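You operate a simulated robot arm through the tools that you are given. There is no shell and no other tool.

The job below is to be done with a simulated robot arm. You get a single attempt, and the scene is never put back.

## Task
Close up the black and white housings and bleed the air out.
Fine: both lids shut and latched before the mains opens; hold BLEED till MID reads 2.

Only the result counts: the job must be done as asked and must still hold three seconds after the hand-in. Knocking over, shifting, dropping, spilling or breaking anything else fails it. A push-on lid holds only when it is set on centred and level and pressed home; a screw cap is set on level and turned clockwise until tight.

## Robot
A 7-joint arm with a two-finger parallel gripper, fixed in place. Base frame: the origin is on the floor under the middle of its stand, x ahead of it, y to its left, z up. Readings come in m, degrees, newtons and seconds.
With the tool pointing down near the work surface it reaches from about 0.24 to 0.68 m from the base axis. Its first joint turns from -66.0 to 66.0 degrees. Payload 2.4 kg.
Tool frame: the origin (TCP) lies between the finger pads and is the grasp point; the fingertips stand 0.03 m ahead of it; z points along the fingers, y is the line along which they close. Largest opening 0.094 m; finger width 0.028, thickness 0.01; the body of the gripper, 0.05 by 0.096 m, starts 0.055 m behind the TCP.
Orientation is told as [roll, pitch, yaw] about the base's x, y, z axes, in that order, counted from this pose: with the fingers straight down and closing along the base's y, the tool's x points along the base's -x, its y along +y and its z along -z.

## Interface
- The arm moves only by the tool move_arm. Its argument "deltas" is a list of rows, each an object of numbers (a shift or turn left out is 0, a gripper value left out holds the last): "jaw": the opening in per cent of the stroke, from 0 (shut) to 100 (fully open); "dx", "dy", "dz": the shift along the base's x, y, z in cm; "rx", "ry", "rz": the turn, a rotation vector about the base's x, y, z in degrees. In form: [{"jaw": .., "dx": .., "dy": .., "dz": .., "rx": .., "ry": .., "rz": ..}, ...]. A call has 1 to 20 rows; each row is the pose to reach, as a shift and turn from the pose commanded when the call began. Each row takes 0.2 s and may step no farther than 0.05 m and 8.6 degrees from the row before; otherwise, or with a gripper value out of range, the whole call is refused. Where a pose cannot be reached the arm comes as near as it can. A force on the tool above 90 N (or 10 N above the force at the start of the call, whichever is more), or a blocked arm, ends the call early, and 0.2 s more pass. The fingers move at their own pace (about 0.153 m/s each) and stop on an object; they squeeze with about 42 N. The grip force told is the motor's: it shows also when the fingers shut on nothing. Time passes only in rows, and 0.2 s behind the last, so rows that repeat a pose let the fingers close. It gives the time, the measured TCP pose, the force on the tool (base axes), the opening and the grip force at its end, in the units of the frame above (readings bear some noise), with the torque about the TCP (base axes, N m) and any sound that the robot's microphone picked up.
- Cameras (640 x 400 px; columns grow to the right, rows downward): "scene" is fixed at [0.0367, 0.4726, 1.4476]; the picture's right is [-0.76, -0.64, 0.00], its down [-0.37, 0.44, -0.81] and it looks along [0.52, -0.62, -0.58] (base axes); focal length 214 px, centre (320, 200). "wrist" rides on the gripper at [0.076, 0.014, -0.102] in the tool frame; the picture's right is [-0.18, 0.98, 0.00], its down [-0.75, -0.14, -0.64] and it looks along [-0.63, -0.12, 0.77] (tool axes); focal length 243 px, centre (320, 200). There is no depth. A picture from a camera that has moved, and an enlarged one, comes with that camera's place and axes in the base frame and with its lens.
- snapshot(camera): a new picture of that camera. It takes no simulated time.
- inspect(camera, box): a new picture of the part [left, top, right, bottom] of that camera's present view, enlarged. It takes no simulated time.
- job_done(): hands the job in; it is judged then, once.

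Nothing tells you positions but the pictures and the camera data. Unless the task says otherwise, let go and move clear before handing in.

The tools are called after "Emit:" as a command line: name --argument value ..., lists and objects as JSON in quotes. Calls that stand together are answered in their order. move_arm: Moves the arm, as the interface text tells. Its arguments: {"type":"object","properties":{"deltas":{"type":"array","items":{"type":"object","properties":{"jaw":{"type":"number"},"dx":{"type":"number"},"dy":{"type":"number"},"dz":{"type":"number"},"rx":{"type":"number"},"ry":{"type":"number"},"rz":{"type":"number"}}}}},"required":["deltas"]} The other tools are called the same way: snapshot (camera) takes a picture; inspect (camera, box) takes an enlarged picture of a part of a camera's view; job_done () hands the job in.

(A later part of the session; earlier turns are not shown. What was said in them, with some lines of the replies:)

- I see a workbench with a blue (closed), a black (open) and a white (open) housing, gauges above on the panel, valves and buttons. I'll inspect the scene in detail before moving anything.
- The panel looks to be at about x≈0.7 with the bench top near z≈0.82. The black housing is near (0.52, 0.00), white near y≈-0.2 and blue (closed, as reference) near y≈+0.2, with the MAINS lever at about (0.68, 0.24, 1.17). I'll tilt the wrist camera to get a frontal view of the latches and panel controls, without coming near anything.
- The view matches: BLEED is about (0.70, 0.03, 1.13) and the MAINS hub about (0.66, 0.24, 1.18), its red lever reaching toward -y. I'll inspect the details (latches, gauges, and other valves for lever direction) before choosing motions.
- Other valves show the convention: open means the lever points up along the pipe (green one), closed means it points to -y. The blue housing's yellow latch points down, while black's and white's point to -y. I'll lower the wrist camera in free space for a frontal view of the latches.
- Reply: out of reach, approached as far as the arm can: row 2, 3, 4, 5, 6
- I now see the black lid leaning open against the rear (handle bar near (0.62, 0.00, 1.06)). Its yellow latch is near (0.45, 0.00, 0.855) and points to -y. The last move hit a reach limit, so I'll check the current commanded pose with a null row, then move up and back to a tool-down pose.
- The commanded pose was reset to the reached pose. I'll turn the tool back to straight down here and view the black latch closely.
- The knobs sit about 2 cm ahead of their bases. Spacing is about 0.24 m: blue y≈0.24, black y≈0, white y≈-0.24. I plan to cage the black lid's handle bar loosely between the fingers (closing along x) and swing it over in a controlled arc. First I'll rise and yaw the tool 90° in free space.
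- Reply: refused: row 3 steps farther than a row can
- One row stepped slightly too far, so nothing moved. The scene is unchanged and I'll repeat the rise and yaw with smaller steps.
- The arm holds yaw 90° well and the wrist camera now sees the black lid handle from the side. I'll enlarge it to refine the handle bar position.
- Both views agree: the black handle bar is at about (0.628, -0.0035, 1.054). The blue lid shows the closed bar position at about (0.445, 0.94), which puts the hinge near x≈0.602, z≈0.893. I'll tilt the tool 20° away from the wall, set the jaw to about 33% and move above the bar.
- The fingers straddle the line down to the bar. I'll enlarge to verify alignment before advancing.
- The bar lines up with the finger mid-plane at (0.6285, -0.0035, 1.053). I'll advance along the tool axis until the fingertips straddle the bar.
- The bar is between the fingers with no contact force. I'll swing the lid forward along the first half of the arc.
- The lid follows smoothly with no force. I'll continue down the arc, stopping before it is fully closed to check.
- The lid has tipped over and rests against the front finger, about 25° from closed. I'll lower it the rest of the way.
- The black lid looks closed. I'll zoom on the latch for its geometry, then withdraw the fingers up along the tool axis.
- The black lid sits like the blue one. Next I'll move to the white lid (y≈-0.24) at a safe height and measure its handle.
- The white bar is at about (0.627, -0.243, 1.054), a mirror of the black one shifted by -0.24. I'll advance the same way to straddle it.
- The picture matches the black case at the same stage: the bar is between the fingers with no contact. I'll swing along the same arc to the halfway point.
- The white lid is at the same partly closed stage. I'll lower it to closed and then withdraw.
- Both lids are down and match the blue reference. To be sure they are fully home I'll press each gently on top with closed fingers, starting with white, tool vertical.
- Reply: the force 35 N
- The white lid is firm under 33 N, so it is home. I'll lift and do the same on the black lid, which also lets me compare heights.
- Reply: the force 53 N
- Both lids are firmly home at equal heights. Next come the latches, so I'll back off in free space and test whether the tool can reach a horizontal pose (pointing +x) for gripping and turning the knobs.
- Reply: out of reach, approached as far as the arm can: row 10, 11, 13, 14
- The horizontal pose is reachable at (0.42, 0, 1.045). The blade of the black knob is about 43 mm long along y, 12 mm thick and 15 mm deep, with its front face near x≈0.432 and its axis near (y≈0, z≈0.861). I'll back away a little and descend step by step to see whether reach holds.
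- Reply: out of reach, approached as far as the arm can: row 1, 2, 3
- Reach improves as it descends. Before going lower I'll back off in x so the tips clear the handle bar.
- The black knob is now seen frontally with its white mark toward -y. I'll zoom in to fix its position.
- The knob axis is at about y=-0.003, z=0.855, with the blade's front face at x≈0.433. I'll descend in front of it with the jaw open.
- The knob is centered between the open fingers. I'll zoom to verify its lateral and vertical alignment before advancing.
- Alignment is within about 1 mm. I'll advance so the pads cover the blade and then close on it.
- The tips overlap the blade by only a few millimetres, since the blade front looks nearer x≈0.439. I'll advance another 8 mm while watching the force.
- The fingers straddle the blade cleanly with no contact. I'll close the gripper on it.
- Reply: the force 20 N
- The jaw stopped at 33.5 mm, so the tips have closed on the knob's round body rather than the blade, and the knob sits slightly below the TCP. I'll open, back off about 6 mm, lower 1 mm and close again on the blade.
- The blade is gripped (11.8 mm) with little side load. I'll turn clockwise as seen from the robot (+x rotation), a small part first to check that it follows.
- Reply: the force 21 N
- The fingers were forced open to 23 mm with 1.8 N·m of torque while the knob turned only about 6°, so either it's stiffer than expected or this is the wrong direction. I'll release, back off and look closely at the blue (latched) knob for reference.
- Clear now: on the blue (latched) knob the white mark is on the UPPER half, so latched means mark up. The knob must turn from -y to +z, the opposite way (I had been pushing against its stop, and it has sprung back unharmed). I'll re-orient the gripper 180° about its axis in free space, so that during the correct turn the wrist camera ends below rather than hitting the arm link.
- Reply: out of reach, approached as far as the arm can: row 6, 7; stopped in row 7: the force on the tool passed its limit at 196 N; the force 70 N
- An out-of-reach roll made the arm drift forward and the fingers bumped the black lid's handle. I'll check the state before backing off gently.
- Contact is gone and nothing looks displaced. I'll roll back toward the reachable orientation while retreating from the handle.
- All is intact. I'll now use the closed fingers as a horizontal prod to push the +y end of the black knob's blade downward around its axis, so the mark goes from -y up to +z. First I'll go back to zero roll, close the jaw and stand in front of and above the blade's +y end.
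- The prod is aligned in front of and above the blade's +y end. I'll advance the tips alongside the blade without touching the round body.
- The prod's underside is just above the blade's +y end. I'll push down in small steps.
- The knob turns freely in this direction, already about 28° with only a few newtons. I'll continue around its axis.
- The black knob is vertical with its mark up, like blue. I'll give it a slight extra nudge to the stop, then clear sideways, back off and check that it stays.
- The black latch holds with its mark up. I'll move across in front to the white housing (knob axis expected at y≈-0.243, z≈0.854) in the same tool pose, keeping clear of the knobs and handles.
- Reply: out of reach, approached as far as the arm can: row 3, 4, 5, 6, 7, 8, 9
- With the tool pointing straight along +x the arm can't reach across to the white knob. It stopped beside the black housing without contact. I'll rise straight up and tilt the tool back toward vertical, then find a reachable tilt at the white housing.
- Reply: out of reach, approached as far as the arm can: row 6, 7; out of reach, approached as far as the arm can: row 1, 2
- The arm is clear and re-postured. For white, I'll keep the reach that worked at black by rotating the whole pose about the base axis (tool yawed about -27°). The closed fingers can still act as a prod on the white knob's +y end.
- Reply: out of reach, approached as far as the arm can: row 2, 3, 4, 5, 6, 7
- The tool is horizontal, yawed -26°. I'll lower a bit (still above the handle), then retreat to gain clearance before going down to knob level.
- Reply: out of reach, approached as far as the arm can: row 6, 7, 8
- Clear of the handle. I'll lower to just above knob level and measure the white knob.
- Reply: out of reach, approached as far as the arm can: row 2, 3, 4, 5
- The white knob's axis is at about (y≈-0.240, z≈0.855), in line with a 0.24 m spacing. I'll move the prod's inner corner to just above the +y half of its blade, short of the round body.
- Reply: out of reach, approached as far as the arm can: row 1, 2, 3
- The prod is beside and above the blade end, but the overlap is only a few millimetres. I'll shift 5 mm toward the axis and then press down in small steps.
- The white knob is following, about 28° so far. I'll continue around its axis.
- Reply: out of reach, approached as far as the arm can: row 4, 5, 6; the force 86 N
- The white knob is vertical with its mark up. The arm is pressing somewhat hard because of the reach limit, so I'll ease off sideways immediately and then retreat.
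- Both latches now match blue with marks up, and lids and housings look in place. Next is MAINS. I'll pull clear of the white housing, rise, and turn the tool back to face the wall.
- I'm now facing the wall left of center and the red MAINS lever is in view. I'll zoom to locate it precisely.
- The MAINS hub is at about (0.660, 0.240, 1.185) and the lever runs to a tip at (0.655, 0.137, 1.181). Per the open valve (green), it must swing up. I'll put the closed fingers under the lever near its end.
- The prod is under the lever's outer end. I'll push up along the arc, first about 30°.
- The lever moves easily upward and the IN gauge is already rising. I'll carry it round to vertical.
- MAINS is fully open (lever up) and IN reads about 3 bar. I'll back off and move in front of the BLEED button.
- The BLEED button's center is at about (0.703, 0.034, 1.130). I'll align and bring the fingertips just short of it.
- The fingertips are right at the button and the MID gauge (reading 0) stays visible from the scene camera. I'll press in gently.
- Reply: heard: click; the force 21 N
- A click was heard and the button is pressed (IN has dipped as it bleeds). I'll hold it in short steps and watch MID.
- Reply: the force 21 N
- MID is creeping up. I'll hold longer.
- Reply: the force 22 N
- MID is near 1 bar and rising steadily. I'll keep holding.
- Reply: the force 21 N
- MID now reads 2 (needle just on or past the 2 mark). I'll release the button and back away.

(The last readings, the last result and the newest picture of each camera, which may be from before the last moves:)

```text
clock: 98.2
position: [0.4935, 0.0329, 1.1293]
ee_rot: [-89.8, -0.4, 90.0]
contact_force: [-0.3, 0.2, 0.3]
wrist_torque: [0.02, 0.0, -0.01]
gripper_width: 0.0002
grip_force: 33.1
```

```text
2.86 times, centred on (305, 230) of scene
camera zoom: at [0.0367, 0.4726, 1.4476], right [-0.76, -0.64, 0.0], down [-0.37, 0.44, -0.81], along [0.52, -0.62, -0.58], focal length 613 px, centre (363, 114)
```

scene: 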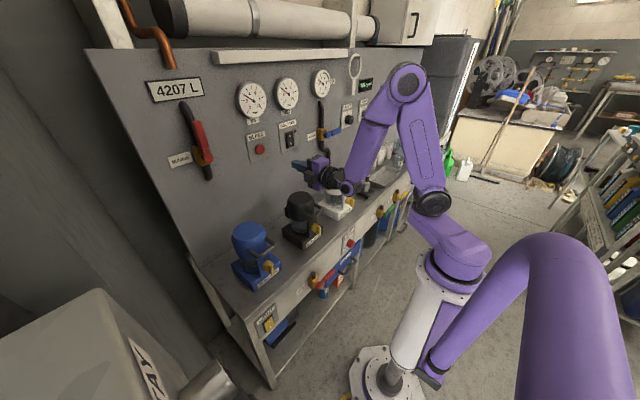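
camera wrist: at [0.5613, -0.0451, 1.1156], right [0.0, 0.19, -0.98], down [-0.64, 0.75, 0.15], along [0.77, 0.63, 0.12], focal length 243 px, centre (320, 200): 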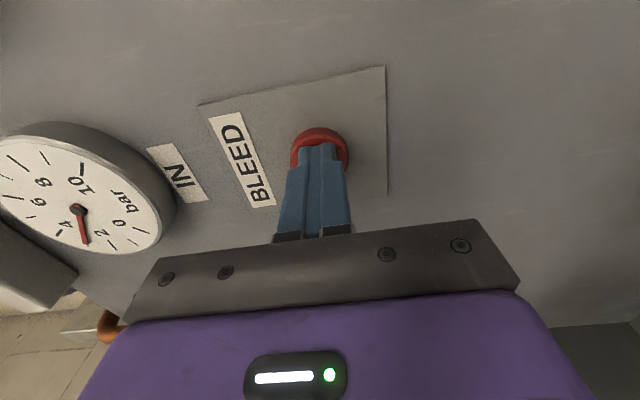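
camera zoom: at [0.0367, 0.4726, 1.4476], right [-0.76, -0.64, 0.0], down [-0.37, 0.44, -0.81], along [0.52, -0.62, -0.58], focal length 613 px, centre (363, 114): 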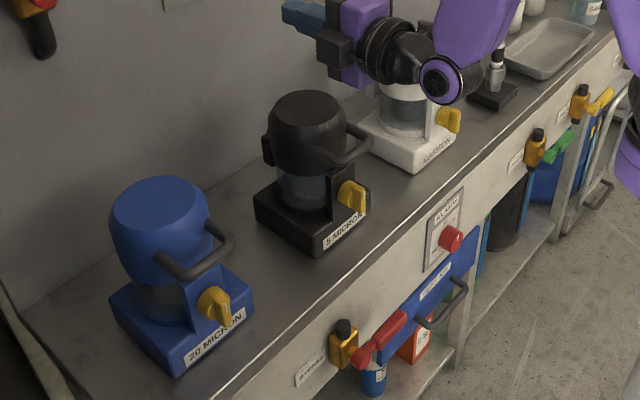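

MAINS is up, BLEED is released, and IN/MID/RO are holding about 3 bar together. I'll move the arm clear and take a last look at both housings before handing in.

Emit:
move_arm --deltas '[{"dz": 4}, {"dz": 8}, {"dz": 12}, {"dz": 15}, {"dz": 18}, {"dz": 20}, {"dz": 20}, {"dz": 20}]'

Emit:
inspect --camera "scene" --box '[220, 160, 390, 300]'

Emit:
inspect --camera "scene" --box '[280, 160, 370, 250]'

Emit:
inspect --camera "scene" --box '[160, 60, 350, 190]'

```text
clock: 100.0
position: [0.4942, 0.0325, 1.3304]
ee_rot: [-89.8, -0.4, 90.0]
contact_force: [0.3, 0.5, 0.4]
wrist_torque: [0.01, -0.01, -0.01]
gripper_width: 0.0001
grip_force: 33.1
```

```text
2.86 times, centred on (305, 230) of scene
camera zoom: at [0.0367, 0.4726, 1.4476], right [-0.76, -0.64, 0.0], down [-0.37, 0.44, -0.81], along [0.52, -0.62, -0.58], focal length 613 px, centre (363, 114)
```

zoom: 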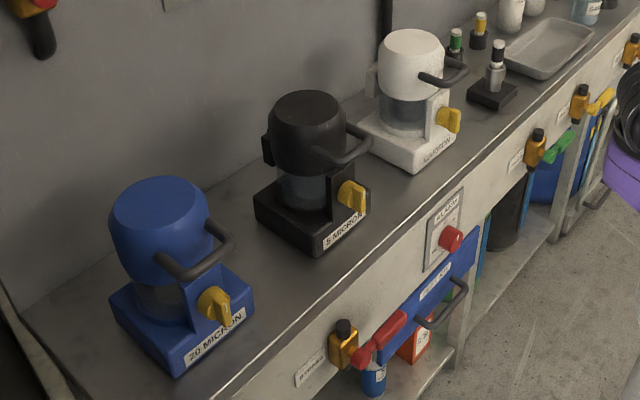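

```text
4.44 times, centred on (325, 205) of scene
camera zoom: at [0.0367, 0.4726, 1.4476], right [-0.76, -0.64, 0.0], down [-0.37, 0.44, -0.81], along [0.52, -0.62, -0.58], focal length 953 px, centre (298, 178)
```

zoom: 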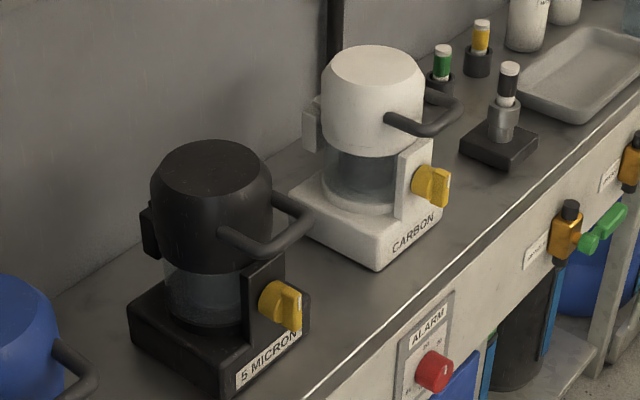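

```text
3.08 times, centred on (255, 125) of scene
camera zoom: at [0.0367, 0.4726, 1.4476], right [-0.76, -0.64, 0.0], down [-0.37, 0.44, -0.81], along [0.52, -0.62, -0.58], focal length 660 px, centre (520, 431)
```

zoom: 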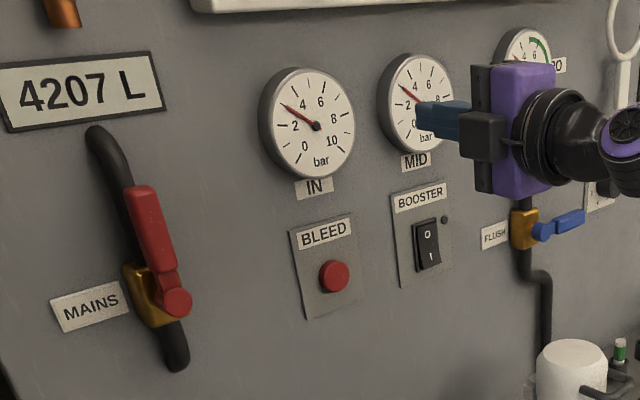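

Both lids are shut and latched with marks up, MAINS is open, and the air is bled: MID passed 2 and now holds about 3 bar along with IN. The arm is clear and nothing else has moved, so I'm handing in.

Emit:
job_done

```text
The job is handed in.
```

The black and white housings are shut and latched, MAINS is open, and the air is bled out. The job is handed in, but no verdict came back.

- **Lids:** I swung both down and pressed them firmly home before touching the latches. Both latches are turned so the white mark points up, matching the blue housing.
- **MAINS:** I opened it only after both latches were set. The lever points up and stays there.
- **BLEED:** I held it until MID read just over 2 bar, then released it. IN and MID now sit together at about 3 bar.

I made three unplanned contacts along the way:

- **Black latch:** I first turned it the wrong way and it sprang back from its stop.
- **Black lid handle:** The fingers bumped it hard once, peaking at 196 N, before its latch was turned. I did not press that lid again before latching, but it still looked closed.
- **White housing:** The arm pressed on it at about 85 N while I was turning its latch.

Nothing looked shifted or damaged in the final pictures, and the arm is clear of the bench.
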